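You operate a simulated robot arm through the tools that you are given. There is no shell and no other tool. Be economical: measure what you need, move in short steps, check, and stop when the job is done.

You run a simulated two-armed robot. Do the job below in one go: nothing can be reset, and whatever is moved stays where it is left.

TASK
Fit the sight glass to the oil tank and let oil in.
Fine: hold the glass holder still while drawing the glass, seat it in the tank port, swing the clamp over, then open the cock; oil shows, none weeps.

It is judged by the outcome, as a careful person would: the job done as asked, and still so three seconds after it is handed in. It fails if anything else is knocked over, pushed out of place, dropped, spilled or broken.

THE ROBOT
Two 7-joint arms with fingered hands on one trunk, on a base that drives. Base frame: it is fixed to the floor where the robot stands at the start and does not move with it; the origin is under the middle of the robot, x ahead of it, y to its left, z up. Lengths are in m, angles in degrees, forces in N, time in s.
The left shoulder is at the start at [0.07, 0.149, 1.21], the right one opposite. With the tool pointing down near the work surface each hand reaches from about 0.42 to 0.8 m from the robot's upright axis, wherever it stands, measured 20 degrees to its own side. Places, roughly: glass clamp [0.5, -0.3, 1]; oil cock [0.6, -0.3, 1]; oil tank [0.5, -0.2, 1]; seat of the tank port [0.5, -0.2, 1]. Payload 3.6 kg a hand.
The TCP of each hand is the grasp point between the finger pads, 0.025 m short of the fingertips. In the tool frame z runs along the fingers and y along their closing line. Largest opening 0.088 m; the body of the gripper starts 0.029 m behind the TCP. The gripper is a hand of 4 fingers: y runs from the thumb to the fingers, the wrist lies at [-0.013, -0.097, -0.162] in the tool frame.
Orientation is told as [roll, pitch, yaw] about the base's x, y, z axes, in that order, counted from this pose: with the fingers straight down and the wrist toward the robot, the tool's x, y and z point along [0, 1, 0], [1, 0, 0] and [0, 0, -1] of the base frame.

THE INTERFACE
- The arms move only by the tool step_arm. It takes "left_motion", "right_motion" or both (then of equal length, played together; a hand with none holds still); each is a list of rows, each a list of 6 numbers: the shift along the base's x, y, z in mm, then the turn, a rotation vector about the base's x, y, z in degrees. In form: [[tx, ty, tz, ax, ay, az], ...]. A call has 1 to 10 rows; each row shifts and turns the commanded pose from where the row before left it. Each row takes 0.2 s and may step no farther than 0.05 m and 8.6 degrees from the row before; otherwise, the whole call is refused. A pose out of reach is approached as far as the arm can. The call stops where the force on the tool passes 40 N (or 10 N more than at its start, if that is more) or the arm is blocked; 0.2 s more then pass. In this call time passes only in rows, and 0.2 s behind the last. The reply holds the time, the measured pose of the TCP, the force on the tool along the base axes, the opening and the grip force, in the units named above and with some noise, with the torque about the TCP (base axes, N m) and any sound that the robot's microphone picked up.
- Cameras (640 x 400 px; columns grow to the right, rows downward): "scene" is now at [0.1238, -0.0228, 1.4573]; the picture's right is [-0.27, -0.96, -0.00], its down [-0.50, 0.14, -0.86] and it looks along [0.82, -0.23, -0.52] (base axes); focal length 214 px, centre (320, 200). "left" rides on the left gripper at [-0.064, -0.083, -0.098] in its tool frame; the picture's right is [-0.62, -0.37, 0.69], its down [0.71, -0.63, 0.30] and it looks along [0.32, 0.68, 0.65] (tool axes); focal length 265 px, centre (320, 200). "right" rides on the right gripper at [0.064, -0.083, -0.098] in its tool frame; the picture's right is [-0.62, 0.37, -0.69], its down [-0.71, -0.63, 0.30] and it looks along [-0.32, 0.68, 0.65] (tool axes); focal length 265 px, centre (320, 200).
- camera(camera): a new picture of that camera. It takes no simulated time.
- slide_trunk(by): slides the trunk up (or, below 0, down) by that many m; the arms and the scene camera ride with it, the base frame stays. It gives what a move gives, with no picture.
- roll_base(legs): drives the robot by 1 to 6 legs, each [ahead, left, turn to the left] in m, m and degrees, along the robot's own axes; the way and the turn of a leg run together, so that a leg with both is an arc; at most 1.5 m and 180 degrees a leg. The arms and the cameras ride along, it lands a little off, and it stops where it bumps. It gives what a move gives.
- set_fingers(index, middle, ring, thumb_bend, thumb_turn, hand): sets how far each is bent, from 0 (flat) to 1 (curled in); at 0.3 the hand is open as for a grip, at 0.7 the pads meet at the TCP. One left out holds its place. A second passes; each finger stops where it meets its share of the squeeze, and holds until it gets a number again. It is the only way to open and close the hand. It gives what a move gives, with no picture; readings hold the bend of each and the force on the fingers (four entries, about 0 where the hand has none), thumb and palm. thumb_turn goes from beside the hand (0) to across from the fingers (1), as for a grip.
- turn_head(pan, tilt): turns the head with the scene camera to pan (to the left, within 86 degrees either way) and tilt (down, from -29 to 69), counted from straight ahead of the robot. It gives what a move gives.
- pixel_to_xyz(camera, pixels): for up to 12 pixels [column, row] of the newest picture of that camera ("zoom" is the newest enlarged one), the place [x, y, z] in the base frame of the surface seen there, good to about 0.003 m, but the place of the scene camera against the robot may be out by one fixed shift of up to 0.025 m in any direction. It takes no simulated time.
- zoom(camera, box): a new picture of the part [left, top, right, bottom] of that camera's present view, enlarged. It takes no simulated time.
- sign_off(): hands the job in; it is judged then, once.

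Go step by step. Measure first, check grasps and placings, and put right what went wrong. The budget is 80 turns and 78 pictures, counting those below and the enlarged ones. Unless the task says otherwise, let go and move clear before handing in, and close with one line.

The tools are called after "Request:" as name(argument=value, ...) on one line, values as JSON. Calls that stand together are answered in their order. step_arm: Moves the arms, as the interface text tells. Its arguments: {"type":"object","properties":{"left_motion":{"type":"array","items":{"type":"array","items":{"type":"number"}}},"right_motion":{"type":"array","items":{"type":"array","items":{"type":"number"}}}},"required":[]} The other tools are called the same way: slide_trunk (by) slides the trunk up or down; set_fingers (index, middle, ring, thumb_bend, thumb_turn, hand) moves the fingers one by one; roll_base (legs) drives the base; turn_head (pan, tilt) turns the head that bears the scene camera; camera (camera) takes a picture; pixel_to_xyz (camera, pixels) gives the place of the surface under pixels of a picture; zoom (camera, box) takes an enlarged picture of a part of a camera's view; sign_off () hands the job in.

At the start:

```text
clock: 0.0
left_ee_pos: [0.5659, 0.0237, 1.4149]
left_tcp_rot: [0.0, 0.0, -0.1]
left_wrist_force: [-0.4, 0.2, 0.3]
left_ft_torque: [-0.02, 0.01, 0.0]
left_grip_width: 0.0874
left_gripper_force: 0.1
left_shape: jaw
left_bend: [0.3, 0.3, 0.3, 0.3, 0.98]
left_finger forces: [0.0, 0.0, 0.0, 0.0, 0.0, 0.0]
right_ee_pos: [0.3685, -0.2936, 1.3879]
right_tcp_rot: [0.0, 0.0, -0.1]
right_wrist_force: [-0.1, 0.1, -0.4]
right_ft_torque: [-0.03, 0.01, 0.04]
right_grip_width: 0.0878
right_gripper_force: 0.0
right_shape: jaw
right_bend: [0.3, 0.3, 0.3, 0.3, 0.98]
right_finger forces: [0.1, 0.0, 0.1, 0.1, 0.0, 0.2]
trunk travel left (down, up): [-0.7, 0.24]
robot x, y, heading: [-0.0036, -0.0008, -0.2]
head pan, tilt: [-15.4, 31.2]
```

scene: 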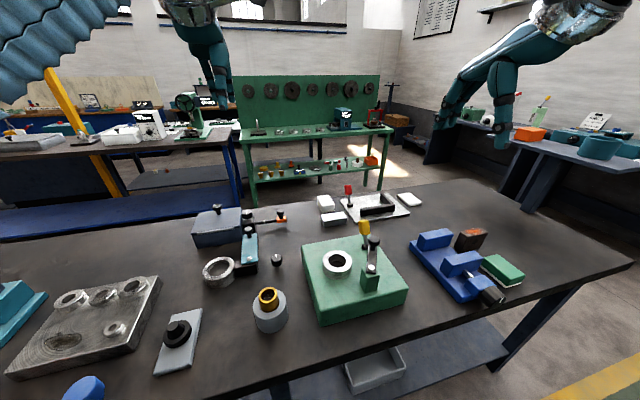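
right: 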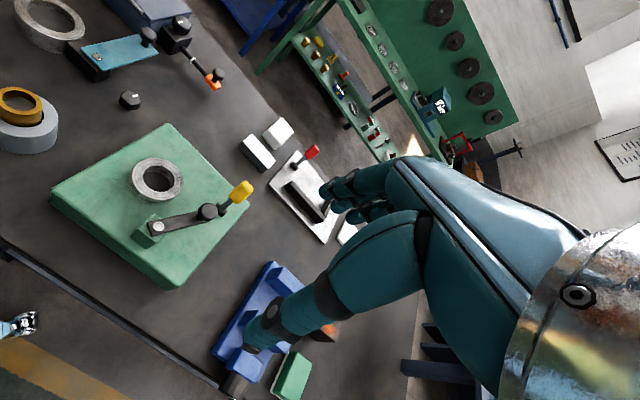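
left: 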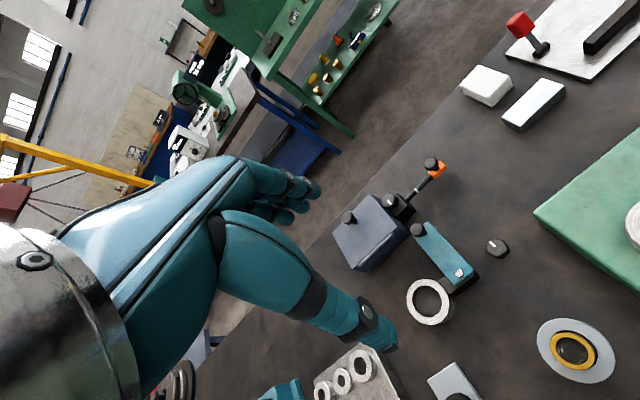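

The scene shows the green tank with a ringed port (337,262), a lever with a yellow knob near (365,235), and a grey cylinder with a brass ring (268,298) that is probably the glass holder. I'll zoom in on these to be sure.

Request:
zoom(camera="scene", box=[230, 170, 430, 340])

Request:
zoom(camera="right", box=[0, 60, 280, 300])

Request:
zoom(camera="scene", box=[140, 190, 320, 380])

```text
2.35 times, centred on (330, 255) of scene
```

zoom: 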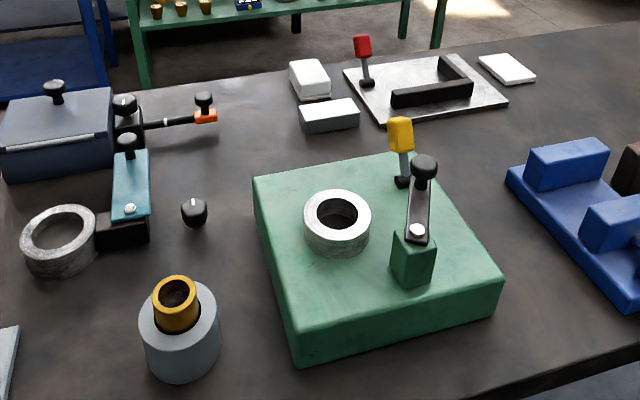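

```text
1.67 times, centred on (140, 180) of right
```

zoom: 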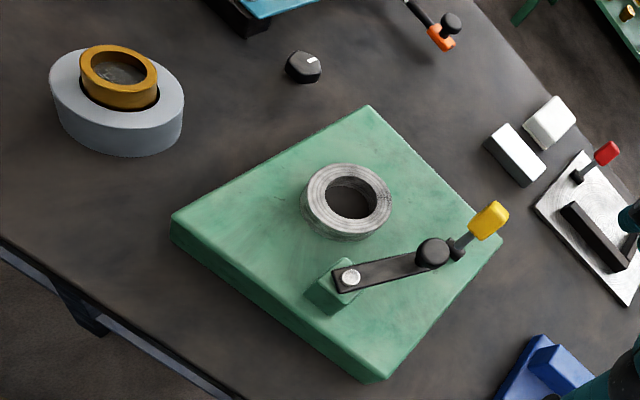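

```text
2.11 times, centred on (230, 285) of scene
```

zoom: 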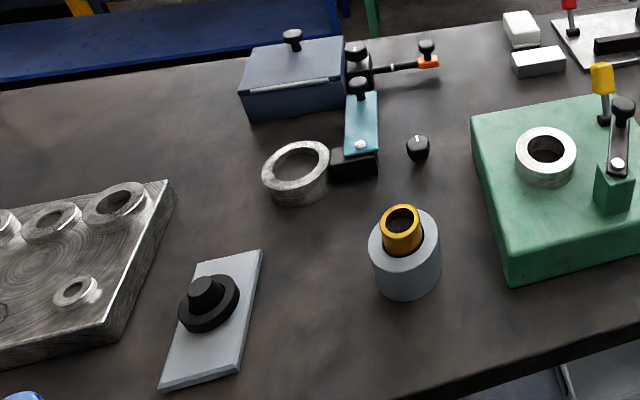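

Right camera shows it well: glass = brass cap in the grey holder, clamp bar with a black knob on the green post, cock = yellow lever. I'll measure with the hand cameras and compare with the scene.

Request:
pixel_to_xyz(camera="right", pixels=[[153, 163], [135, 182], [183, 182], [157, 200], [157, 180], [153, 227], [207, 209], [238, 192], [222, 206], [180, 227], [110, 170], [160, 250]])

Request:
pixel_to_xyz(camera="right", pixels=[[20, 89], [20, 124], [2, 105], [39, 102], [42, 122], [22, 102], [240, 185], [150, 236], [55, 113], [20, 145], [130, 100]])

Request:
pixel_to_xyz(camera="left", pixels=[[551, 352], [597, 350], [573, 331], [573, 369], [537, 345], [614, 360], [575, 320], [575, 382], [573, 350], [498, 246]])

Request:
pixel_to_xyz(camera="scene", pixels=[[337, 250], [337, 273], [320, 262], [352, 262], [373, 240], [370, 270], [365, 227], [268, 291], [268, 304], [260, 299], [277, 299], [270, 310]])

```text
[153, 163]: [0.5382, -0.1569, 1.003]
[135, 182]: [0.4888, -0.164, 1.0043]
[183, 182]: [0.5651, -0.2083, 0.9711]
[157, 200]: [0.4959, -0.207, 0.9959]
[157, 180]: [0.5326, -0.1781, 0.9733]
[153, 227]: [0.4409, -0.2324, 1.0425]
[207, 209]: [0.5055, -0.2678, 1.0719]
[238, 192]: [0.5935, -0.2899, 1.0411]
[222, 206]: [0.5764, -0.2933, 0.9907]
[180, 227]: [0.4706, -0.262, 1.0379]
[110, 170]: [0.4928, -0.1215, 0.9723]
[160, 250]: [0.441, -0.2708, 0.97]
```

```text
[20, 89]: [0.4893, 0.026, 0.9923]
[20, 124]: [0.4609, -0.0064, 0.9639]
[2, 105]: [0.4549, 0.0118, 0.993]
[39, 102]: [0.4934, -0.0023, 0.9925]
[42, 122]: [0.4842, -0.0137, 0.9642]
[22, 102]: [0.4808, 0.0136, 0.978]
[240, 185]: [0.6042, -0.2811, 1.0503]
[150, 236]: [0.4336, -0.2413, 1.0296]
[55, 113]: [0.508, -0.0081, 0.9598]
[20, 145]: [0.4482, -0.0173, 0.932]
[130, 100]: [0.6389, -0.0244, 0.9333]
```

```text
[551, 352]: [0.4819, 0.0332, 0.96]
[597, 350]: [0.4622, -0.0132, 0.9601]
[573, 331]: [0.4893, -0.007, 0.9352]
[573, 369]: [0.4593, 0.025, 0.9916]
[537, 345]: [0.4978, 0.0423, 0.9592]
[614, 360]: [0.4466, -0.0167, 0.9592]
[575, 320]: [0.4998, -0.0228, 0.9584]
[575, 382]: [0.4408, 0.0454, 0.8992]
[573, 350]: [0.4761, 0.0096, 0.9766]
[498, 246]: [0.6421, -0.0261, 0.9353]
```

```text
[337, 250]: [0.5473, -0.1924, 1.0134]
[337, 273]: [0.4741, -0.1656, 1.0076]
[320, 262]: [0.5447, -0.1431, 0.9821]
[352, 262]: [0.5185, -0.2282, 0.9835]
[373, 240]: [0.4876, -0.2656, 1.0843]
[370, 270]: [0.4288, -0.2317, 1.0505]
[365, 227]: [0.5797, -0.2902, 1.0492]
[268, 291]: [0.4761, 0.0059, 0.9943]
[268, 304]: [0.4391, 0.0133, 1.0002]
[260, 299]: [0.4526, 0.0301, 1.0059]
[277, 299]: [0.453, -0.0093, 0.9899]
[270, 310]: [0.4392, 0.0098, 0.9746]
```

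Port ring is around [0.517,-0.18] with its top at 1.004. The glass is around [0.474,0.011] with rim 0.993, and the holder top is at 0.960 with an outer diameter of about 80 mm. Next I'll look closely at the clamp and cock, and at the items near the holder.

Request:
zoom(camera="right", box=[120, 140, 270, 260])

Request:
pixel_to_xyz(camera="zoom", pixels=[[145, 125], [60, 130], [220, 125], [145, 75], [145, 205], [135, 370], [250, 330], [365, 300], [390, 265], [440, 285], [500, 215], [535, 190]])

Request:
pixel_to_xyz(camera="scene", pixels=[[178, 333], [175, 335], [180, 365], [210, 310], [218, 270], [276, 260], [155, 370], [300, 350], [200, 400]])

Request:
zoom(camera="scene", box=[310, 180, 420, 300])

```text
3.33 times, centred on (195, 200) of right
```

zoom: 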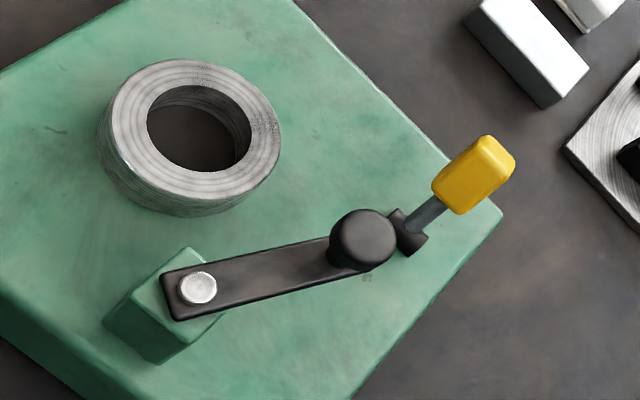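

```text
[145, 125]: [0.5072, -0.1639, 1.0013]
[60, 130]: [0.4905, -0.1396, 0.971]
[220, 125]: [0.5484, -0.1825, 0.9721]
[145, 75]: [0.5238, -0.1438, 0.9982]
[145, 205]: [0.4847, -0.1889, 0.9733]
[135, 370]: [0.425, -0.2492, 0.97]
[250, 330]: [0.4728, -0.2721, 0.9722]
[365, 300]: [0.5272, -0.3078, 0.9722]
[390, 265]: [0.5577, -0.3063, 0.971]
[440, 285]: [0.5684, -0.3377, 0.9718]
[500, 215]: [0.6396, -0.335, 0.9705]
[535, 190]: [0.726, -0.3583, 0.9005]
```

```text
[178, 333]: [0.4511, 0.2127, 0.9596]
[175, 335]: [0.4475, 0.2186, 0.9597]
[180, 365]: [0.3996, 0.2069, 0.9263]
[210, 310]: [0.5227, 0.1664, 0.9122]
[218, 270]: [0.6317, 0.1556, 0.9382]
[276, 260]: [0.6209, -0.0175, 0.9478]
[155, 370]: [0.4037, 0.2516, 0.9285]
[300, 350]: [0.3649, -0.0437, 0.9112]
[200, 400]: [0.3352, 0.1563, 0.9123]
```

```text
3.33 times, centred on (365, 240) of scene
```

zoom: 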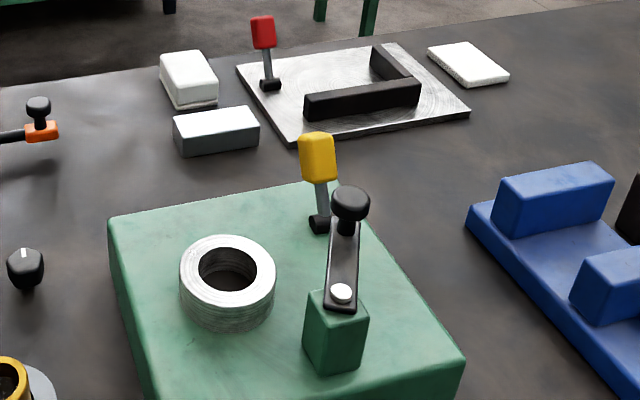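

Tank port, clamp bar with white pivot rivet, and cock lever are clear. I'll zoom the right camera again and sample many ring, bar, knob and lever points, then do the same for the glass on the left camera.

Request:
zoom(camera="right", box=[120, 140, 270, 260])

Request:
pixel_to_xyz(camera="zoom", pixels=[[128, 125], [265, 130], [193, 73], [195, 183], [145, 165], [245, 90], [140, 85], [250, 165], [198, 288], [280, 265], [362, 235], [475, 170]])

Request:
pixel_to_xyz(camera="zoom", pixels=[[430, 210], [408, 240], [490, 150], [460, 195], [170, 270], [345, 262], [345, 215], [385, 250], [320, 255], [500, 210], [293, 5]])

Request:
zoom(camera="left", box=[510, 300, 640, 400])

```text
3.33 times, centred on (195, 200) of right
```

zoom: 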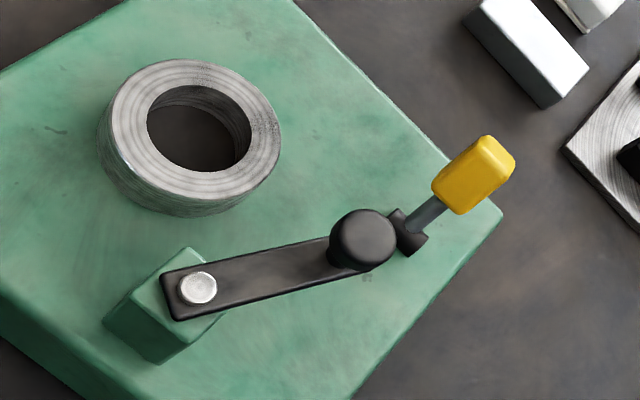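

```text
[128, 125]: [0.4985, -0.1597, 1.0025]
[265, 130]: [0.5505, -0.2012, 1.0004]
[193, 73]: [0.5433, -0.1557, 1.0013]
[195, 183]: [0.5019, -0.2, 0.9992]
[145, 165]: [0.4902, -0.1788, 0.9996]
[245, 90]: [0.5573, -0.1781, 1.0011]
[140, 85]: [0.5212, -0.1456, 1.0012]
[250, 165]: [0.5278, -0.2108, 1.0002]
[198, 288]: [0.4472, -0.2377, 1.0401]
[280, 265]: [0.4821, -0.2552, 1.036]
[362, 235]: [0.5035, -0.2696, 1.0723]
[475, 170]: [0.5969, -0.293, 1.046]
```

```text
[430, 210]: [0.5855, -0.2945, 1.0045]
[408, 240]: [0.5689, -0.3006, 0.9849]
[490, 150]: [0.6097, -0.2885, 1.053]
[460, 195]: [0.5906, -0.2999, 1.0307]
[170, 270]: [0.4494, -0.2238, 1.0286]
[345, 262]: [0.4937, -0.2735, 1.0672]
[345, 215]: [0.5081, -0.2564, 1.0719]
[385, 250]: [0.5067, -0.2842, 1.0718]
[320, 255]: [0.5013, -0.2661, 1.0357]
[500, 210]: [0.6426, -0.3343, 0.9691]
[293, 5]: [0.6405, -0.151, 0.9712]
```

```text
4.00 times, centred on (575, 350) of left
```

zoom: 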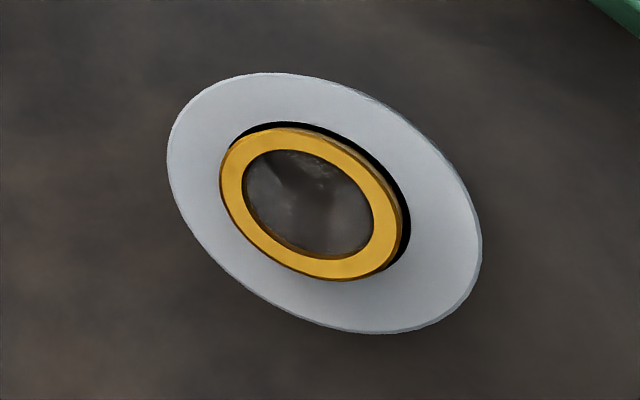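

Port centre is ≈ [0.524,-0.1785] with its top at 1.0005. The clamp pivot is [0.447,-0.238] and the knob is [0.504,-0.269,1.072]. Now sampling the glass and holder in the left zoom.

Request:
pixel_to_xyz(camera="zoom", pixels=[[232, 190], [387, 222], [290, 138], [338, 268], [240, 150], [385, 185], [240, 230], [375, 250], [195, 150], [450, 250], [285, 100], [340, 310]])

Request:
pixel_to_xyz(camera="zoom", pixels=[[172, 160], [476, 240], [240, 80], [420, 325], [300, 200], [310, 230], [398, 210], [395, 240]])

Request:
step_arm(right_motion=[[20, 40, 0, 0, 0, 8], [20, 40, 0, 0, 0, 8], [10, 40, 0, 0, 0, 8], [10, 40, 0, 0, 0, 8], [0, 30, 0, 0, 0, 8], [0, 0, 0, 0, 0, 8]], left_motion=[[-30, 20, 0, 0, 0, 0], [-30, 20, 0, 0, 0, 0], [-30, 0, 0, 0, 0, 0], [-30, 0, 0, 0, 0, 0], [-20, 0, 0, 0, 0, 0], [0, 0, 0, 0, 0, 0]])

```text
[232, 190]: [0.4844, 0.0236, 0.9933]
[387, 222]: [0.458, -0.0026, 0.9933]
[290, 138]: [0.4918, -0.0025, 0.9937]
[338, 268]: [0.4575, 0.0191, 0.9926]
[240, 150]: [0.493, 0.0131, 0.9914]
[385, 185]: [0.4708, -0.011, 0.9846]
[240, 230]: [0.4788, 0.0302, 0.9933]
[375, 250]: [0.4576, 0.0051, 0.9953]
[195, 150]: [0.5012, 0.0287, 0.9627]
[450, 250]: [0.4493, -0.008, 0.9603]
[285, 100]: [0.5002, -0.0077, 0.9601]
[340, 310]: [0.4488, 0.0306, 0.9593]
```

```text
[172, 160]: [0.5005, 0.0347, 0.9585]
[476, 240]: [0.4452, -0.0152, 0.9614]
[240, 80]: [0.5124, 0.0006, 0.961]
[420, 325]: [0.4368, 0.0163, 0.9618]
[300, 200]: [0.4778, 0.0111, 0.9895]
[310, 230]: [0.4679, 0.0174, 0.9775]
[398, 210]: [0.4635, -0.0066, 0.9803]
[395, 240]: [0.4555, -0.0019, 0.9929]
```

```text
clock: 1.4
left_ee_pos: [0.4303, 0.059, 1.4136]
left_tcp_rot: [0.3, 0.3, 0.0]
left_wrist_force: [0.6, -0.3, 1.0]
left_ft_torque: [0.03, 0.03, 0.01]
left_grip_width: 0.088
left_gripper_force: 0.1
left_shape: jaw
left_bend: [0.3, 0.3, 0.3, 0.3, 0.98]
left_finger forces: [0.0, 0.0, 0.0, 0.0, 0.1, 0.0]
right_ee_pos: [0.4364, -0.11, 1.3849]
right_tcp_rot: [0.4, 0.0, 47.8]
right_wrist_force: [-0.3, -0.5, 0.1]
right_ft_torque: [-0.01, 0.01, -0.03]
right_grip_width: 0.0878
right_gripper_force: 0.0
right_shape: jaw
right_bend: [0.3, 0.3, 0.3, 0.3, 0.98]
right_finger forces: [0.1, 0.0, 0.0, 0.1, 0.0, 0.0]
trunk travel left (down, up): [-0.7, 0.24]
robot x, y, heading: [0.0027, 0.0006, 0.2]
head pan, tilt: [-15.4, 31.2]
```

Glass and holder share a centre at ≈ [0.4735, 0.009], with the glass about 44 mm across. I'll hold the holder down with the left fingertips on its left rim (left yaw about -70, leaning away), so the right hand (yaw about 20) can draw from above. First, the left hand goes to a hover to check where its fingertips are.

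Request:
step_arm(left_motion=[[2, 4, -20, 0, 0, -7.8], [2, 4, -20, 0, 0, -7.8], [2, 4, -20, 0, 0, -7.8], [2, 4, -20, 0, 0, -7.8], [2, 4, -20, 0, 0, -7.8], [2, 4, -20, 0, 0, -7.8], [2, 4, -20, 0, 0, -7.8], [1, 4, -20, 0, 0, -7.8], [0, 4, -20, 0, 0, -7.8], [0, 4, -20, -7.05, -2.55, 0]], right_motion=[[0, -5, 0, 0, 0, -7], [0, -5, 0, 0, 0, -7], [0, -5, 0, 0, 0, -7], [0, -5, 0, 0, 0, -7], [0, 0, 0, 0, 0, 0], [0, 0, 0, 0, 0, 0], [0, 0, 0, 0, 0, 0], [0, 0, 0, 0, 0, 0], [0, 0, 0, 0, 0, 0], [0, 0, 0, 0, 0, 0]])

Request:
step_arm(left_motion=[[0, 0, -30, -7.05, -2.55, 0], [0, 0, -30, 0, 0, 0], [0, 0, -30, 0, 0, 0], [0, 0, 0, 0, 0, 0]])

Request:
camera(camera="left")

Request:
camera(camera="scene")

Request:
camera(camera="right")

```text
clock: 3.6
left_ee_pos: [0.4405, 0.1063, 1.2143]
left_tcp_rot: [0.1, -7.7, -70.2]
left_wrist_force: [-0.9, 1.4, 0.2]
left_ft_torque: [-0.05, 0.0, 0.0]
left_grip_width: 0.0881
left_gripper_force: 0.1
left_shape: jaw
left_bend: [0.3, 0.3, 0.3, 0.3, 0.98]
left_finger forces: [0.0, 0.1, 0.0, 0.1, 0.0, 0.1]
right_ee_pos: [0.4273, -0.1218, 1.3892]
right_tcp_rot: [-0.2, -0.1, 20.1]
right_wrist_force: [-0.2, 1.2, -0.2]
right_ft_torque: [-0.03, -0.05, -0.01]
right_grip_width: 0.0876
right_gripper_force: 0.0
right_shape: jaw
right_bend: [0.3, 0.3, 0.3, 0.3, 0.98]
right_finger forces: [0.0, 0.0, 0.1, 0.0, 0.1, 0.0]
trunk travel left (down, up): [-0.7, 0.24]
robot x, y, heading: [0.0027, -0.0024, -0.2]
head pan, tilt: [-15.4, 31.2]
```

```text
clock: 4.6
left_ee_pos: [0.4425, 0.1047, 1.1242]
left_tcp_rot: [0.0, -14.9, -70.3]
left_wrist_force: [0.3, 0.3, 0.4]
left_ft_torque: [-0.03, 0.01, -0.02]
left_grip_width: 0.0877
left_gripper_force: 0.0
left_shape: jaw
left_bend: [0.3, 0.3, 0.3, 0.3, 0.98]
left_finger forces: [0.1, 0.1, 0.0, 0.0, 0.0, 0.1]
right_ee_pos: [0.4304, -0.1253, 1.388]
right_tcp_rot: [0.0, 0.0, 20.0]
right_wrist_force: [0.0, 0.3, 0.6]
right_ft_torque: [0.01, 0.02, 0.0]
right_grip_width: 0.0878
right_gripper_force: 0.1
right_shape: jaw
right_bend: [0.3, 0.3, 0.3, 0.3, 0.98]
right_finger forces: [0.0, 0.0, 0.0, 0.0, 0.0, 0.1]
trunk travel left (down, up): [-0.7, 0.24]
robot x, y, heading: [-0.0016, 0.0001, 0.2]
head pan, tilt: [-15.4, 31.2]
```

```text
67 pictures are left
```

left: 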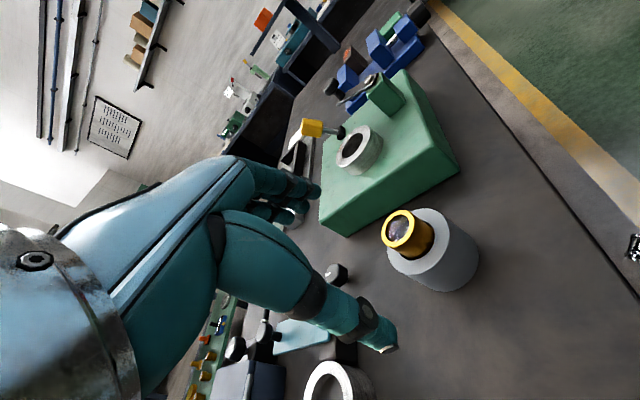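

```text
66 pictures are left
```

scene: 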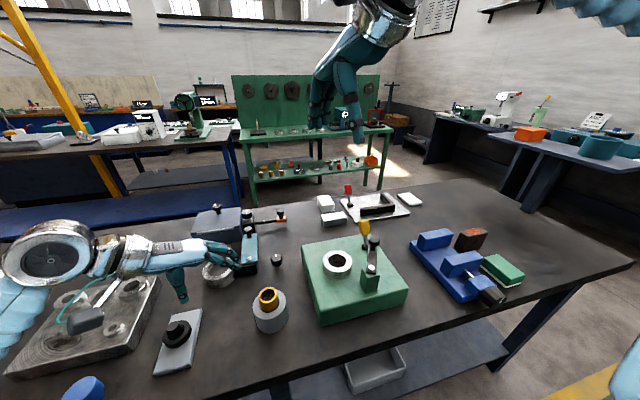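

```text
65 pictures are left
```

right: 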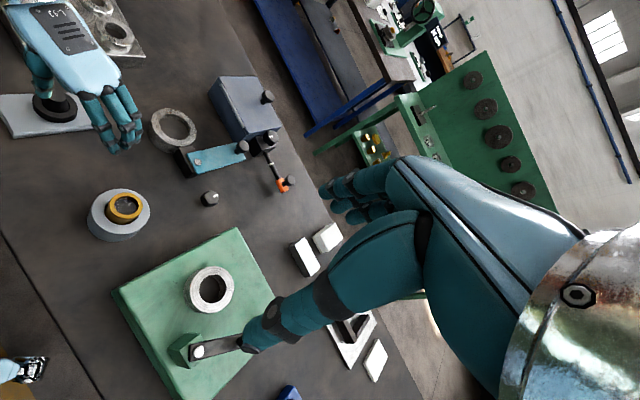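

The hand's fingers run to about (318,192) in the left picture and the thumb tip to (388,347). I'll measure where those tips are relative to the TCP.

Request:
pixel_to_xyz(camera="left", pixels=[[316, 191], [302, 205], [292, 218], [300, 180], [388, 345], [375, 320], [280, 205], [350, 310], [410, 225], [455, 285]])

Request:
pixel_to_xyz(camera="right", pixels=[[112, 150], [124, 146], [138, 138], [42, 90], [125, 207], [120, 190], [130, 224], [107, 207], [141, 205]])

Request:
zoom(camera="right", box=[0, 0, 200, 250])

```text
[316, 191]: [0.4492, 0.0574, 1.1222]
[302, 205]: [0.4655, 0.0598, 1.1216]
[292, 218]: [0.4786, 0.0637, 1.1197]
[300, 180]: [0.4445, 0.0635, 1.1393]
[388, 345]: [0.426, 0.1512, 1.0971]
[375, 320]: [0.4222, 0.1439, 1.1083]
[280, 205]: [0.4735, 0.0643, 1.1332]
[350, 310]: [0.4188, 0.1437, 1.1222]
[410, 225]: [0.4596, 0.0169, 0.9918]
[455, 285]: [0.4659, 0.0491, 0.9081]
```

```text
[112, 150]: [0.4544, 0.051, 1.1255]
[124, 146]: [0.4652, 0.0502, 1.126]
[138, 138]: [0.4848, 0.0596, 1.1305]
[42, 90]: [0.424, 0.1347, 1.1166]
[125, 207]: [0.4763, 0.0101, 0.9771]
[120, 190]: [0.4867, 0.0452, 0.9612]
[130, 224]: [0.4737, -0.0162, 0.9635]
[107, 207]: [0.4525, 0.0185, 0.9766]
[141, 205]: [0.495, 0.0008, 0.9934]
```

```text
1.60 times, centred on (100, 125) of right
```

zoom: 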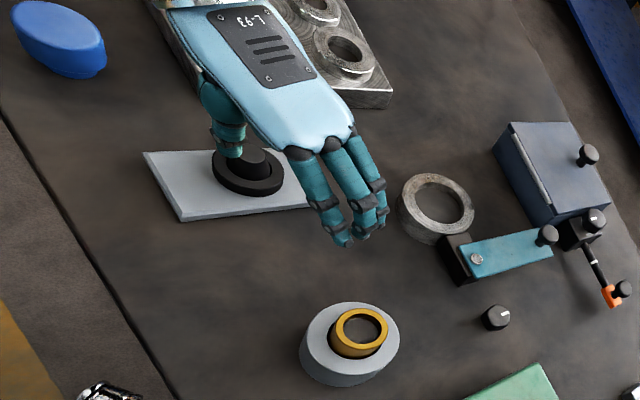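

The middle fingertip is at about [0.465,0.052,1.115], 10 mm below the TCP. I'll shift about (-4,-9) mm so it sits over the rim, and lower to ~20 mm above it.

Request:
step_arm(left_motion=[[-4, -9, -30, 0, 0, 0], [0, 0, -35, 0, 0, 0], [0, 0, -35, 0, 0, 0], [0, 0, -25, 0, 0, 0], [0, 0, 0, 0, 0, 0]])

Request:
zoom(camera="right", box=[0, 80, 200, 260])

Request:
zoom(camera="scene", box=[160, 220, 340, 350])

```text
clock: 5.8
left_ee_pos: [0.4382, 0.0955, 0.9995]
left_tcp_rot: [-0.1, -15.0, -70.1]
left_wrist_force: [-0.1, 0.8, 0.0]
left_ft_torque: [0.03, 0.0, -0.02]
left_grip_width: 0.0878
left_gripper_force: 0.0
left_shape: jaw
left_bend: [0.3, 0.3, 0.3, 0.3, 0.98]
left_finger forces: [0.0, 0.0, 0.0, 0.1, 0.0, 0.1]
right_ee_pos: [0.4301, -0.1248, 1.3879]
right_tcp_rot: [-0.1, 0.0, 20.1]
right_wrist_force: [0.1, -0.1, -0.1]
right_ft_torque: [0.01, 0.0, -0.02]
right_grip_width: 0.0877
right_gripper_force: 0.0
right_shape: jaw
right_bend: [0.3, 0.3, 0.3, 0.3, 0.98]
right_finger forces: [0.0, 0.1, 0.0, 0.1, 0.0, 0.0]
trunk travel left (down, up): [-0.7, 0.24]
robot x, y, heading: [-0.001, 0.0011, -0.0]
head pan, tilt: [-15.4, 31.2]
```

```text
2.22 times, centred on (100, 170) of right
```

zoom: 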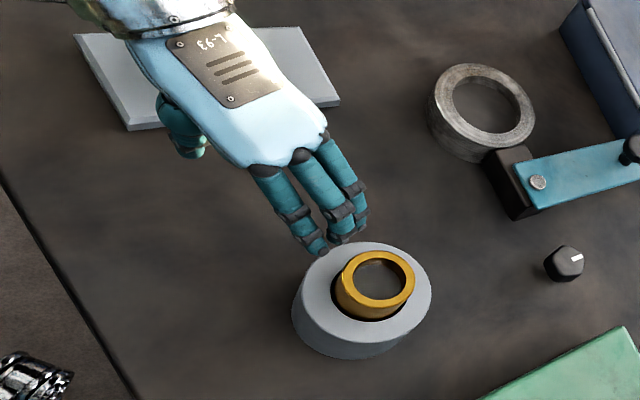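

```text
3.08 times, centred on (250, 285) of scene
```

zoom: 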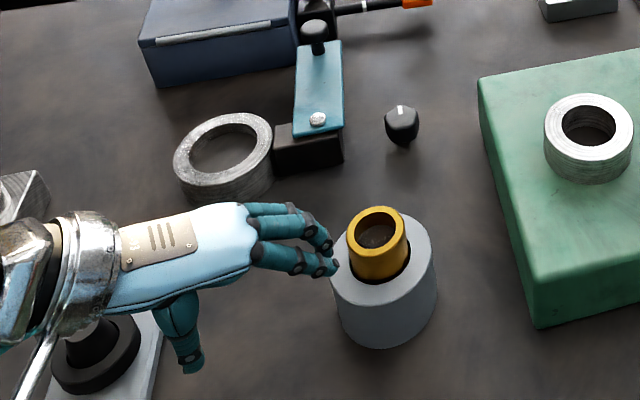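

Fingertips are over the left rim of the holder ((330,265) in the scene zoom). I'll lower in small rows until contact.

Request:
step_arm(left_motion=[[0, 0, -10, 0, 0, 0], [0, 0, -5, 0, 0, 0], [0, 0, -3, 0, 0, 0], [0, 0, 0, 0, 0, 0]])

Request:
zoom(camera="right", box=[60, 140, 180, 250])

Request:
camera(camera="left")

```text
clock: 6.8
left_ee_pos: [0.437, 0.0954, 0.9816]
left_tcp_rot: [0.1, -15.1, -70.2]
left_wrist_force: [0.2, -0.7, -0.5]
left_ft_torque: [0.03, 0.01, 0.02]
left_grip_width: 0.0879
left_gripper_force: 0.1
left_shape: jaw
left_bend: [0.3, 0.3, 0.3, 0.3, 0.98]
left_finger forces: [0.0, 0.0, 0.1, 0.0, 0.0, 0.1]
right_ee_pos: [0.4295, -0.1253, 1.3873]
right_tcp_rot: [0.0, -0.1, 20.0]
right_wrist_force: [0.0, -0.5, -0.4]
right_ft_torque: [0.0, 0.03, 0.01]
right_grip_width: 0.0875
right_gripper_force: 0.0
right_shape: jaw
right_bend: [0.3, 0.3, 0.3, 0.3, 0.98]
right_finger forces: [0.0, 0.0, 0.0, 0.1, 0.0, 0.0]
trunk travel left (down, up): [-0.7, 0.24]
robot x, y, heading: [0.0048, 0.0004, 0.1]
head pan, tilt: [-15.4, 31.2]
```

```text
3.64 times, centred on (120, 195) of right
```

zoom: 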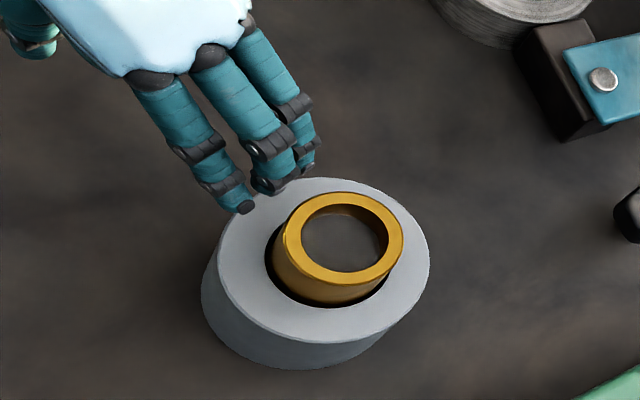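

```text
60 pictures are left
```

left: 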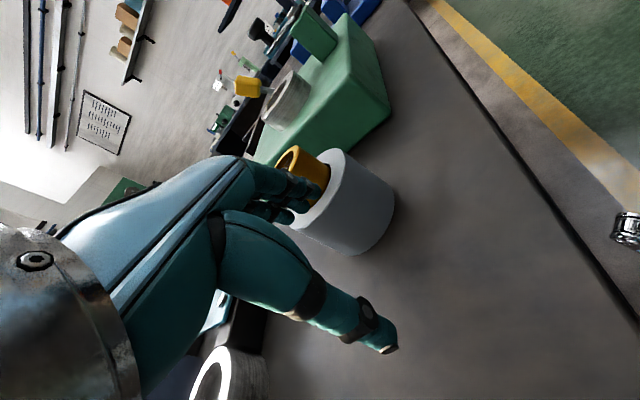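

No contact force yet. Continuing down in 2 mm rows.

Request:
step_arm(left_motion=[[0, 0, -2, 0, 0, 0], [0, 0, -2, 0, 0, 0], [0, 0, 0, 0, 0, 0]])

Request:
step_arm(left_motion=[[0, 0, -2, 0, 0, 0], [0, 0, -2, 0, 0, 0], [0, 0, 0, 0, 0, 0]])

```text
clock: 7.6
left_ee_pos: [0.4369, 0.0953, 0.9777]
left_tcp_rot: [0.1, -15.0, -70.2]
left_wrist_force: [-0.3, -0.2, -0.3]
left_ft_torque: [0.03, -0.05, -0.03]
left_grip_width: 0.0878
left_gripper_force: 0.0
left_shape: jaw
left_bend: [0.3, 0.3, 0.3, 0.3, 0.98]
left_finger forces: [0.1, 0.0, 0.0, 0.0, 0.1, 0.0]
right_ee_pos: [0.4304, -0.1248, 1.3888]
right_tcp_rot: [0.0, 0.0, 19.9]
right_wrist_force: [0.0, -0.9, -0.7]
right_ft_torque: [0.04, 0.0, -0.02]
right_grip_width: 0.0879
right_gripper_force: 0.0
right_shape: jaw
right_bend: [0.3, 0.3, 0.3, 0.3, 0.98]
right_finger forces: [0.1, 0.0, 0.0, 0.1, 0.0, 0.1]
trunk travel left (down, up): [-0.7, 0.24]
robot x, y, heading: [-0.0004, 0.004, -0.1]
head pan, tilt: [-15.4, 31.2]
```

```text
clock: 8.4
left_ee_pos: [0.4366, 0.0959, 0.9721]
left_tcp_rot: [0.0, -15.0, -70.2]
left_wrist_force: [1.1, 0.8, 0.6]
left_ft_torque: [-0.01, -0.04, 0.0]
left_grip_width: 0.0876
left_gripper_force: 0.0
left_shape: jaw
left_bend: [0.3, 0.3, 0.3, 0.3, 0.98]
left_finger forces: [0.0, 0.0, 0.1, 0.1, 0.0, 0.0]
right_ee_pos: [0.4292, -0.1242, 1.3889]
right_tcp_rot: [-0.1, 0.0, 20.0]
right_wrist_force: [0.1, -0.3, 0.0]
right_ft_torque: [-0.01, 0.02, -0.03]
right_grip_width: 0.0877
right_gripper_force: 0.1
right_shape: jaw
right_bend: [0.3, 0.3, 0.3, 0.3, 0.98]
right_finger forces: [0.0, 0.1, 0.0, 0.0, 0.0, 0.1]
trunk travel left (down, up): [-0.7, 0.24]
robot x, y, heading: [-0.0001, 0.0022, 0.0]
head pan, tilt: [-15.4, 31.2]
```

Still no force at TCP z 0.972. I'll look closely at the fingertips from the right camera and measure the gap.

Request:
zoom(camera="right", box=[80, 150, 160, 230])

Request:
zoom(camera="left", box=[220, 130, 400, 260])

```text
5.00 times, centred on (120, 190) of right
```

zoom: 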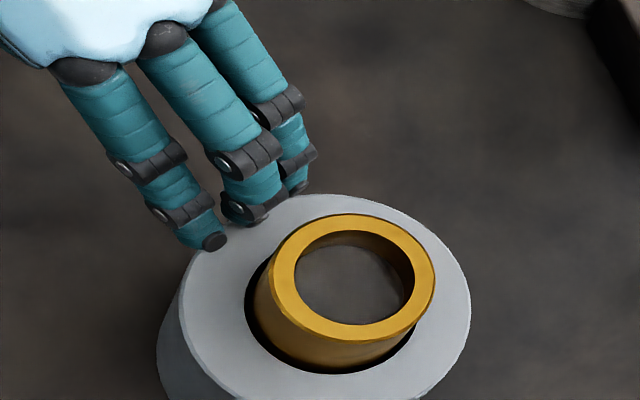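

```text
3.08 times, centred on (310, 195) of left
```

zoom: 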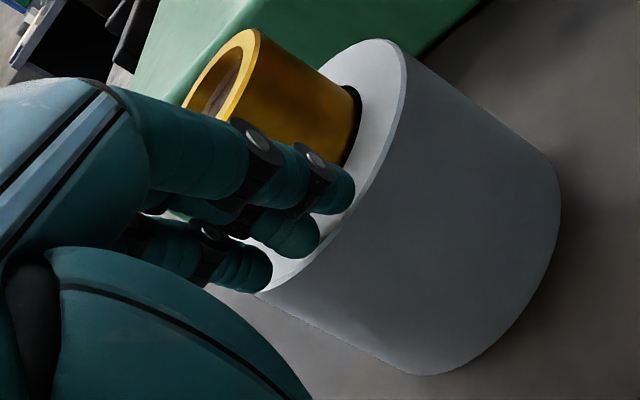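

Tips hover just above the rim, with index and ring near the outer edge. I'll shift 3 mm inward and continue down.

Request:
step_arm(left_motion=[[1, -3, 0, 0, 0, 0], [0, 0, -2, 0, 0, 0], [0, 0, -1, 0, 0, 0], [0, 0, 0, 0, 0, 0]])

Request:
step_arm(left_motion=[[0, 0, -1.5, 0, 0, 0], [0, 0, -1.5, 0, 0, 0], [0, 0, 0, 0, 0, 0]])

```text
clock: 9.4
left_ee_pos: [0.4382, 0.0917, 0.9706]
left_tcp_rot: [0.0, -15.0, -70.1]
left_wrist_force: [0.1, -0.1, 2.0]
left_ft_torque: [-0.06, -0.06, 0.02]
left_grip_width: 0.0876
left_gripper_force: 0.0
left_shape: jaw
left_bend: [0.3, 0.3, 0.3, 0.3, 0.98]
left_finger forces: [0.0, 1.9, 0.0, 0.0, 0.0, 0.0]
right_ee_pos: [0.429, -0.123, 1.3896]
right_tcp_rot: [-0.1, 0.0, 20.0]
right_wrist_force: [0.3, 0.0, 1.0]
right_ft_torque: [0.03, 0.0, -0.01]
right_grip_width: 0.0876
right_gripper_force: 0.1
right_shape: jaw
right_bend: [0.3, 0.3, 0.3, 0.3, 0.98]
right_finger forces: [0.0, 0.0, 0.0, 0.1, 0.0, 0.0]
trunk travel left (down, up): [-0.7, 0.24]
robot x, y, heading: [-0.0019, 0.0006, 0.1]
head pan, tilt: [-15.4, 31.2]
```

```text
clock: 10.2
left_ee_pos: [0.4368, 0.0935, 0.9695]
left_tcp_rot: [0.3, -15.2, -70.1]
left_wrist_force: [-0.6, 2.7, 9.7]
left_ft_torque: [-0.51, -0.25, 0.01]
left_grip_width: 0.0879
left_gripper_force: 0.0
left_shape: jaw
left_bend: [0.3, 0.3, 0.3, 0.3, 0.98]
left_finger forces: [1.0, 8.9, 0.0, 0.0, 0.1, 0.0]
right_ee_pos: [0.4282, -0.1246, 1.3891]
right_tcp_rot: [-0.1, -0.2, 20.0]
right_wrist_force: [0.0, 0.1, 0.4]
right_ft_torque: [0.02, 0.01, 0.01]
right_grip_width: 0.0877
right_gripper_force: 0.0
right_shape: jaw
right_bend: [0.3, 0.3, 0.3, 0.3, 0.98]
right_finger forces: [0.1, 0.0, 0.0, 0.1, 0.0, 0.0]
trunk travel left (down, up): [-0.7, 0.24]
robot x, y, heading: [-0.0023, 0.0008, 0.2]
head pan, tilt: [-15.4, 31.2]
```

About 10 N of press on the holder rim. I'll add 2 mm more while bringing the right hand above the glass to z≈1.08.

Request:
step_arm(left_motion=[[0, 0, -1, 0, 0, 0], [0, 0, -1, 0, 0, 0], [0, 0, 0, 0, 0, 0], [0, 0, 0, 0, 0, 0], [0, 0, 0, 0, 0, 0], [0, 0, 0, 0, 0, 0], [0, 0, 0, 0, 0, 0], [0, 0, 0, 0, 0, 0]], right_motion=[[10, 27, -40, 0, 0, 0], [10, 27, -40, 0, 0, 0], [10, 27, -40, 0, 0, 0], [10, 27, -40, 0, 0, 0], [5, 26, -40, 0, 0, 0], [0, 0, -40, 0, 0, 0], [0, 0, -40, 0, 0, 0], [0, 0, -30, 0, 0, 0]])

Request:
camera(camera="right")

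Request:
zoom(camera="scene", box=[160, 190, 360, 350])

```text
clock: 12.0
left_ee_pos: [0.4368, 0.0922, 0.9664]
left_tcp_rot: [0.1, -15.0, -70.2]
left_wrist_force: [0.6, 3.9, 15.4]
left_ft_torque: [-0.88, -0.42, 0.08]
left_grip_width: 0.0878
left_gripper_force: 0.2
left_shape: jaw
left_bend: [0.28, 0.29, 0.3, 0.3, 0.98]
left_finger forces: [5.8, 9.7, 1.0, 0.0, 0.0, 0.1]
right_ee_pos: [0.4725, 0.0051, 1.0784]
right_tcp_rot: [-0.1, -0.2, 20.0]
right_wrist_force: [-0.3, -1.1, 0.2]
right_ft_torque: [-0.01, -0.01, 0.0]
right_grip_width: 0.0879
right_gripper_force: 0.0
right_shape: jaw
right_bend: [0.3, 0.3, 0.3, 0.3, 0.98]
right_finger forces: [0.1, 0.1, 0.0, 0.1, 0.0, 0.0]
right hand out of reach, approached as far as the arm can: row 8
trunk travel left (down, up): [-0.7, 0.24]
robot x, y, heading: [0.0011, -0.003, -0.3]
head pan, tilt: [-15.4, 31.2]
```

```text
57 pictures are left
```

right: 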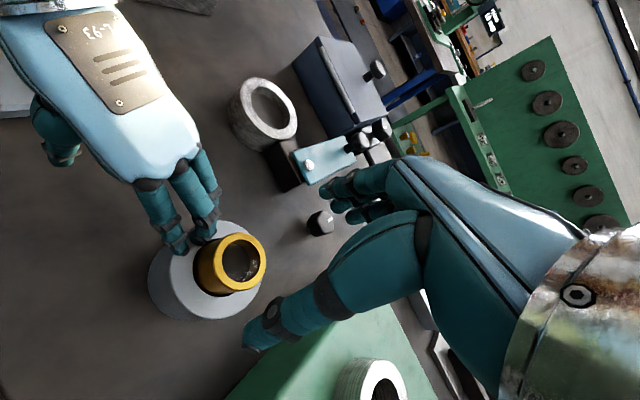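

```text
2.50 times, centred on (260, 270) of scene
```

zoom: 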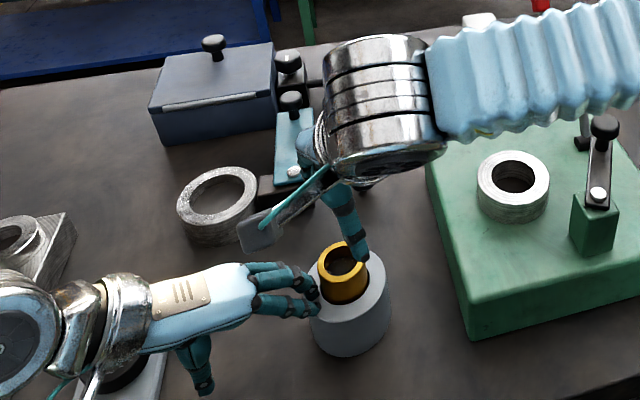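

The right arm reports out of reach at z 1.078, as it's folded too close on the inner side. I'll lift both hands clear and shift the base back 0.12 and left 0.06 so both arms have a comfortable reach.

Request:
step_arm(left_motion=[[0, 0, 8, 0, 0, 0], [0, 2, 30, 0, 0, 0], [0, 10, 40, 0, 0, 0], [0, 10, 40, 0, 0, 0]], right_motion=[[0, 0, 40, 0, 0, 0], [0, -20, 40, 0, 0, 0], [0, -30, 30, 0, 0, 0], [0, -30, 20, 0, 0, 0]])

Request:
roll_base(legs=[[-0.12, 0.06, 0]])

Request:
camera(camera="scene")

Request:
camera(camera="right")

```text
clock: 13.0
left_ee_pos: [0.4379, 0.1127, 1.083]
left_tcp_rot: [-0.1, -14.8, -70.2]
left_wrist_force: [-1.1, 0.0, -0.9]
left_ft_torque: [0.0, 0.0, -0.01]
left_grip_width: 0.0877
left_gripper_force: 0.1
left_shape: jaw
left_bend: [0.3, 0.3, 0.3, 0.3, 0.98]
left_finger forces: [0.1, 0.0, 0.0, 0.1, 0.0, 0.0]
right_ee_pos: [0.4745, -0.077, 1.2078]
right_tcp_rot: [0.1, 0.0, 20.1]
right_wrist_force: [0.3, -0.4, 0.0]
right_ft_torque: [0.01, 0.03, -0.01]
right_grip_width: 0.0878
right_gripper_force: 0.1
right_shape: jaw
right_bend: [0.3, 0.3, 0.3, 0.3, 0.98]
right_finger forces: [0.0, 0.1, 0.0, 0.0, 0.0, 0.0]
trunk travel left (down, up): [-0.7, 0.24]
robot x, y, heading: [0.0045, -0.0016, 0.1]
head pan, tilt: [-15.4, 31.2]
```

```text
clock: 15.2
left_ee_pos: [0.3199, 0.1707, 1.0829]
left_tcp_rot: [0.0, -15.0, -70.1]
left_wrist_force: [0.9, -0.1, -0.1]
left_ft_torque: [0.0, 0.04, 0.0]
left_grip_width: 0.0876
left_gripper_force: 0.0
left_shape: jaw
left_bend: [0.3, 0.3, 0.3, 0.3, 0.98]
left_finger forces: [0.0, 0.0, 0.1, 0.1, 0.1, 0.1]
right_ee_pos: [0.3579, -0.0178, 1.2079]
right_tcp_rot: [0.1, 0.0, 19.9]
right_wrist_force: [0.4, -0.7, -1.0]
right_ft_torque: [0.02, -0.06, 0.01]
right_grip_width: 0.0877
right_gripper_force: 0.0
right_shape: jaw
right_bend: [0.3, 0.3, 0.3, 0.3, 0.98]
right_finger forces: [0.0, 0.0, 0.0, 0.1, 0.0, 0.1]
trunk travel left (down, up): [-0.7, 0.24]
robot x, y, heading: [-0.1234, 0.0568, 0.2]
head pan, tilt: [-15.4, 31.2]
```

```text
55 pictures are left
```

scene: 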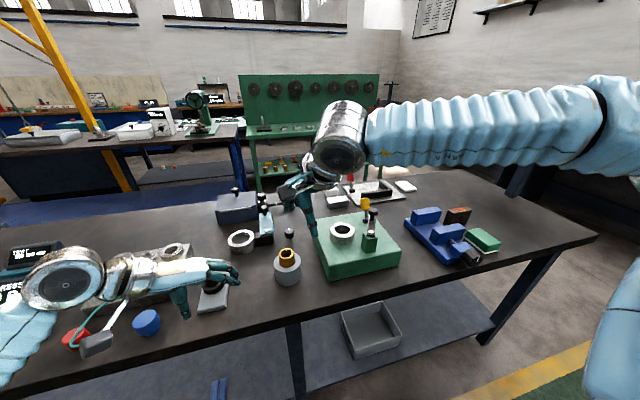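

```text
54 pictures are left
```

right: 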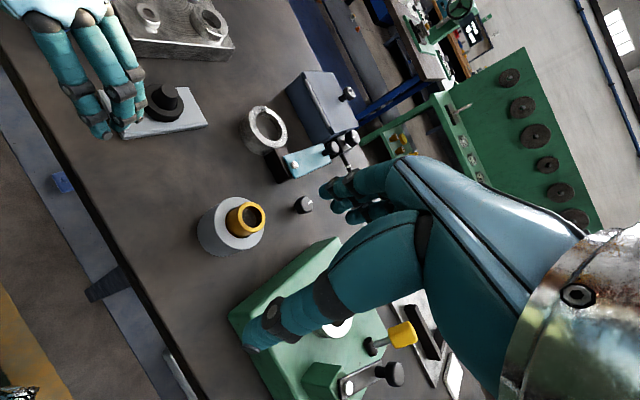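

Base moved cleanly. I'll re-measure the glass and holder with the right camera to confirm the frame still agrees.

Request:
zoom(camera="right", box=[180, 180, 290, 270])

```text
4.44 times, centred on (235, 225) of right
```

zoom: 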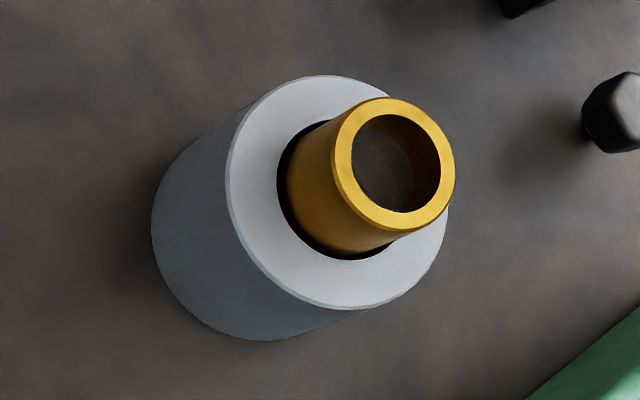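

Request:
pixel_to_xyz(camera="zoom", pixels=[[344, 160], [447, 168], [385, 108], [400, 219], [355, 125], [425, 210], [350, 200], [425, 115], [235, 190], [320, 85], [330, 300], [430, 260]])

Request:
step_arm(left_motion=[[30, -20, 0, 0, 0, 0], [30, -20, 0, 0, 0, 0], [30, -20, 0, 0, 0, 0], [26, -10, 0, 0, 0, 0], [0, 0, 0, 0, 0, 0]])

```text
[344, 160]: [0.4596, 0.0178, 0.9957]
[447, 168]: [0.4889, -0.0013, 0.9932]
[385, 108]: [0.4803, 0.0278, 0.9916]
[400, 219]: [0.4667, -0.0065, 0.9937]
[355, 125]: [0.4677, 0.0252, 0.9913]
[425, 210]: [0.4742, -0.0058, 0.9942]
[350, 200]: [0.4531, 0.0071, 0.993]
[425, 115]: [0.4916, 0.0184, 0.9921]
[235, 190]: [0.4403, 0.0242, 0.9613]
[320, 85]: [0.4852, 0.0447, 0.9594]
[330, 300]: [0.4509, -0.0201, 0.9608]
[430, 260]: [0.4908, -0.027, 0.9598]
```

```text
clock: 16.4
left_ee_pos: [0.4355, 0.1038, 1.0824]
left_tcp_rot: [0.1, -15.1, -70.3]
left_wrist_force: [-0.4, 0.2, -0.3]
left_ft_torque: [0.02, -0.02, 0.0]
left_grip_width: 0.0879
left_gripper_force: 0.0
left_shape: jaw
left_bend: [0.3, 0.3, 0.3, 0.3, 0.98]
left_finger forces: [0.0, 0.0, 0.0, 0.0, 0.1, 0.0]
right_ee_pos: [0.3549, -0.0173, 1.2086]
right_tcp_rot: [0.0, 0.0, 19.9]
right_wrist_force: [0.2, 0.4, 0.6]
right_ft_torque: [0.0, -0.02, -0.01]
right_grip_width: 0.0878
right_gripper_force: 0.1
right_shape: jaw
right_bend: [0.3, 0.3, 0.3, 0.3, 0.98]
right_finger forces: [0.0, 0.0, 0.1, 0.0, 0.0, 0.1]
trunk travel left (down, up): [-0.7, 0.24]
robot x, y, heading: [-0.1211, 0.0578, 0.0]
head pan, tilt: [-15.4, 31.2]
```

Glass still at ≈ [0.473,0.0105]. Left hand returns to the press position, and the right hand goes above the glass.

Request:
step_arm(left_motion=[[1.5, -11.5, 0, 0, 0, 0], [0, 0, -40, 0, 0, 0], [0, 0, -40, 0, 0, 0], [0, 0, -20, 0, 0, 0], [0, 0, -8, 0, 0, 0], [0, 0, -4, 0, 0, 0], [0, 0, -2, 0, 0, 0], [0, 0, -1.5, 0, 0, 0]], right_motion=[[40, 9, 0, 0, 0, 0], [40, 9, 0, 0, 0, 0], [37, 9, 0, 0, 0, 0], [0, 0, -40, 0, 0, 0], [0, 0, -40, 0, 0, 0], [0, 0, -30, 0, 0, 0], [0, 0, -20, 0, 0, 0], [0, 0, 0, 0, 0, 0]])

Request:
camera(camera="right")

Request:
camera(camera="left")

```text
clock: 18.2
left_ee_pos: [0.4375, 0.0928, 0.9681]
left_tcp_rot: [0.2, -15.2, -70.2]
left_wrist_force: [-0.6, 1.5, 7.1]
left_ft_torque: [-0.39, -0.22, 0.01]
left_grip_width: 0.0879
left_gripper_force: 0.1
left_shape: jaw
left_bend: [0.3, 0.3, 0.3, 0.3, 0.98]
left_finger forces: [0.9, 6.9, 0.0, 0.0, 0.0, 0.0]
right_ee_pos: [0.4622, 0.0062, 1.0799]
right_tcp_rot: [0.1, 0.1, 20.0]
right_wrist_force: [0.0, 0.3, -0.6]
right_ft_torque: [0.0, -0.02, -0.01]
right_grip_width: 0.0878
right_gripper_force: 0.0
right_shape: jaw
right_bend: [0.3, 0.3, 0.3, 0.3, 0.98]
right_finger forces: [0.1, 0.0, 0.0, 0.0, 0.0, 0.0]
right hand out of reach, approached as far as the arm can: row 3
trunk travel left (down, up): [-0.7, 0.24]
robot x, y, heading: [-0.1198, 0.0596, 0.2]
head pan, tilt: [-15.4, 31.2]
```

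```text
52 pictures are left
```

right: 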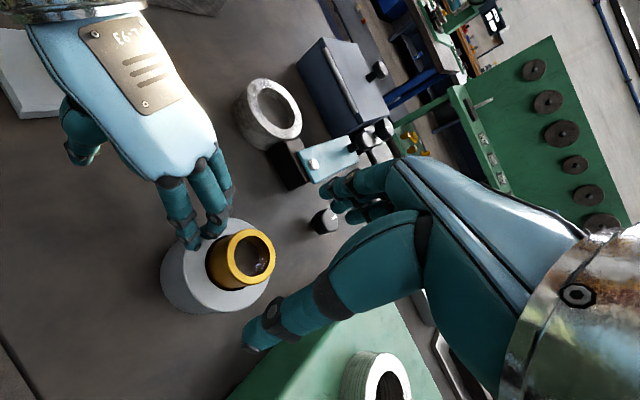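

```text
51 pictures are left
```

left: 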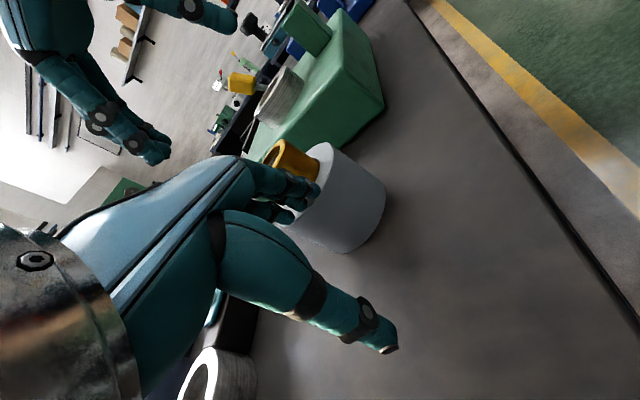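

Row 3 was clipped about 10 mm short, but the descent worked. I'll try the remaining shift at this lower height, plus a little more left press.

Request:
step_arm(left_motion=[[0, 0, -1, 0, 0, 0], [0, 0, -1, 0, 0, 0], [0, 0, 0, 0, 0, 0]], right_motion=[[5, 2, 0, 0, 0, 0], [5, 2, 0, 0, 0, 0], [0, 0, 0, 0, 0, 0]])

```text
clock: 19.0
left_ee_pos: [0.436, 0.0928, 0.9662]
left_tcp_rot: [0.1, -15.2, -70.1]
left_wrist_force: [0.2, 3.4, 13.9]
left_ft_torque: [-0.7, -0.37, 0.12]
left_grip_width: 0.0877
left_gripper_force: 0.1
left_shape: jaw
left_bend: [0.29, 0.29, 0.3, 0.3, 0.98]
left_finger forces: [3.9, 10.2, 0.4, 0.1, 0.0, 0.0]
right_ee_pos: [0.4652, 0.0075, 1.0806]
right_tcp_rot: [0.0, -0.1, 19.9]
right_wrist_force: [-0.2, 0.4, 0.1]
right_ft_torque: [0.03, 0.02, 0.02]
right_grip_width: 0.0879
right_gripper_force: 0.1
right_shape: jaw
right_bend: [0.3, 0.3, 0.3, 0.3, 0.98]
right_finger forces: [0.0, 0.0, 0.1, 0.1, 0.0, 0.1]
right hand out of reach, approached as far as the arm can: row 2
trunk travel left (down, up): [-0.7, 0.24]
robot x, y, heading: [-0.1209, 0.06, -0.2]
head pan, tilt: [-15.4, 31.2]
```

The limit looks like a wrist-deviation limit, since the forearm comes in from the right. I'll test more yaw on the right hand at this hover height.

Request:
step_arm(right_motion=[[0, 0, 0, 0, 0, 7.5], [0, 0, 0, 0, 0, 7.5], [0, 0, 0, 0, 0, 7.5], [0, 0, 0, 0, 0, 7.5], [4, 2, 0, 0, 0, 0], [4, 1, 0, 0, 0, 0], [0, 0, 0, 0, 0, 0]])

```text
clock: 20.6
left_ee_pos: [0.4354, 0.0923, 0.9658]
left_tcp_rot: [0.2, -15.3, -70.1]
left_wrist_force: [0.9, 4.6, 17.1]
left_ft_torque: [-0.92, -0.46, 0.14]
left_grip_width: 0.088
left_gripper_force: 0.1
left_shape: jaw
left_bend: [0.29, 0.3, 0.3, 0.3, 0.98]
left_finger forces: [4.6, 12.1, 0.8, 0.1, 0.0, 0.0]
right_ee_pos: [0.4351, 0.0322, 1.0755]
right_tcp_rot: [-0.4, -0.1, 49.6]
right_wrist_force: [-0.8, 0.0, -0.4]
right_ft_torque: [-0.03, 0.0, 0.01]
right_grip_width: 0.0877
right_gripper_force: 0.1
right_shape: jaw
right_bend: [0.3, 0.3, 0.3, 0.3, 0.98]
right_finger forces: [0.0, 0.1, 0.0, 0.0, 0.0, 0.0]
right hand out of reach, approached as far as the arm can: row 4, 5, 6
trunk travel left (down, up): [-0.7, 0.24]
robot x, y, heading: [-0.1221, 0.0613, 0.0]
head pan, tilt: [-15.4, 31.2]
```

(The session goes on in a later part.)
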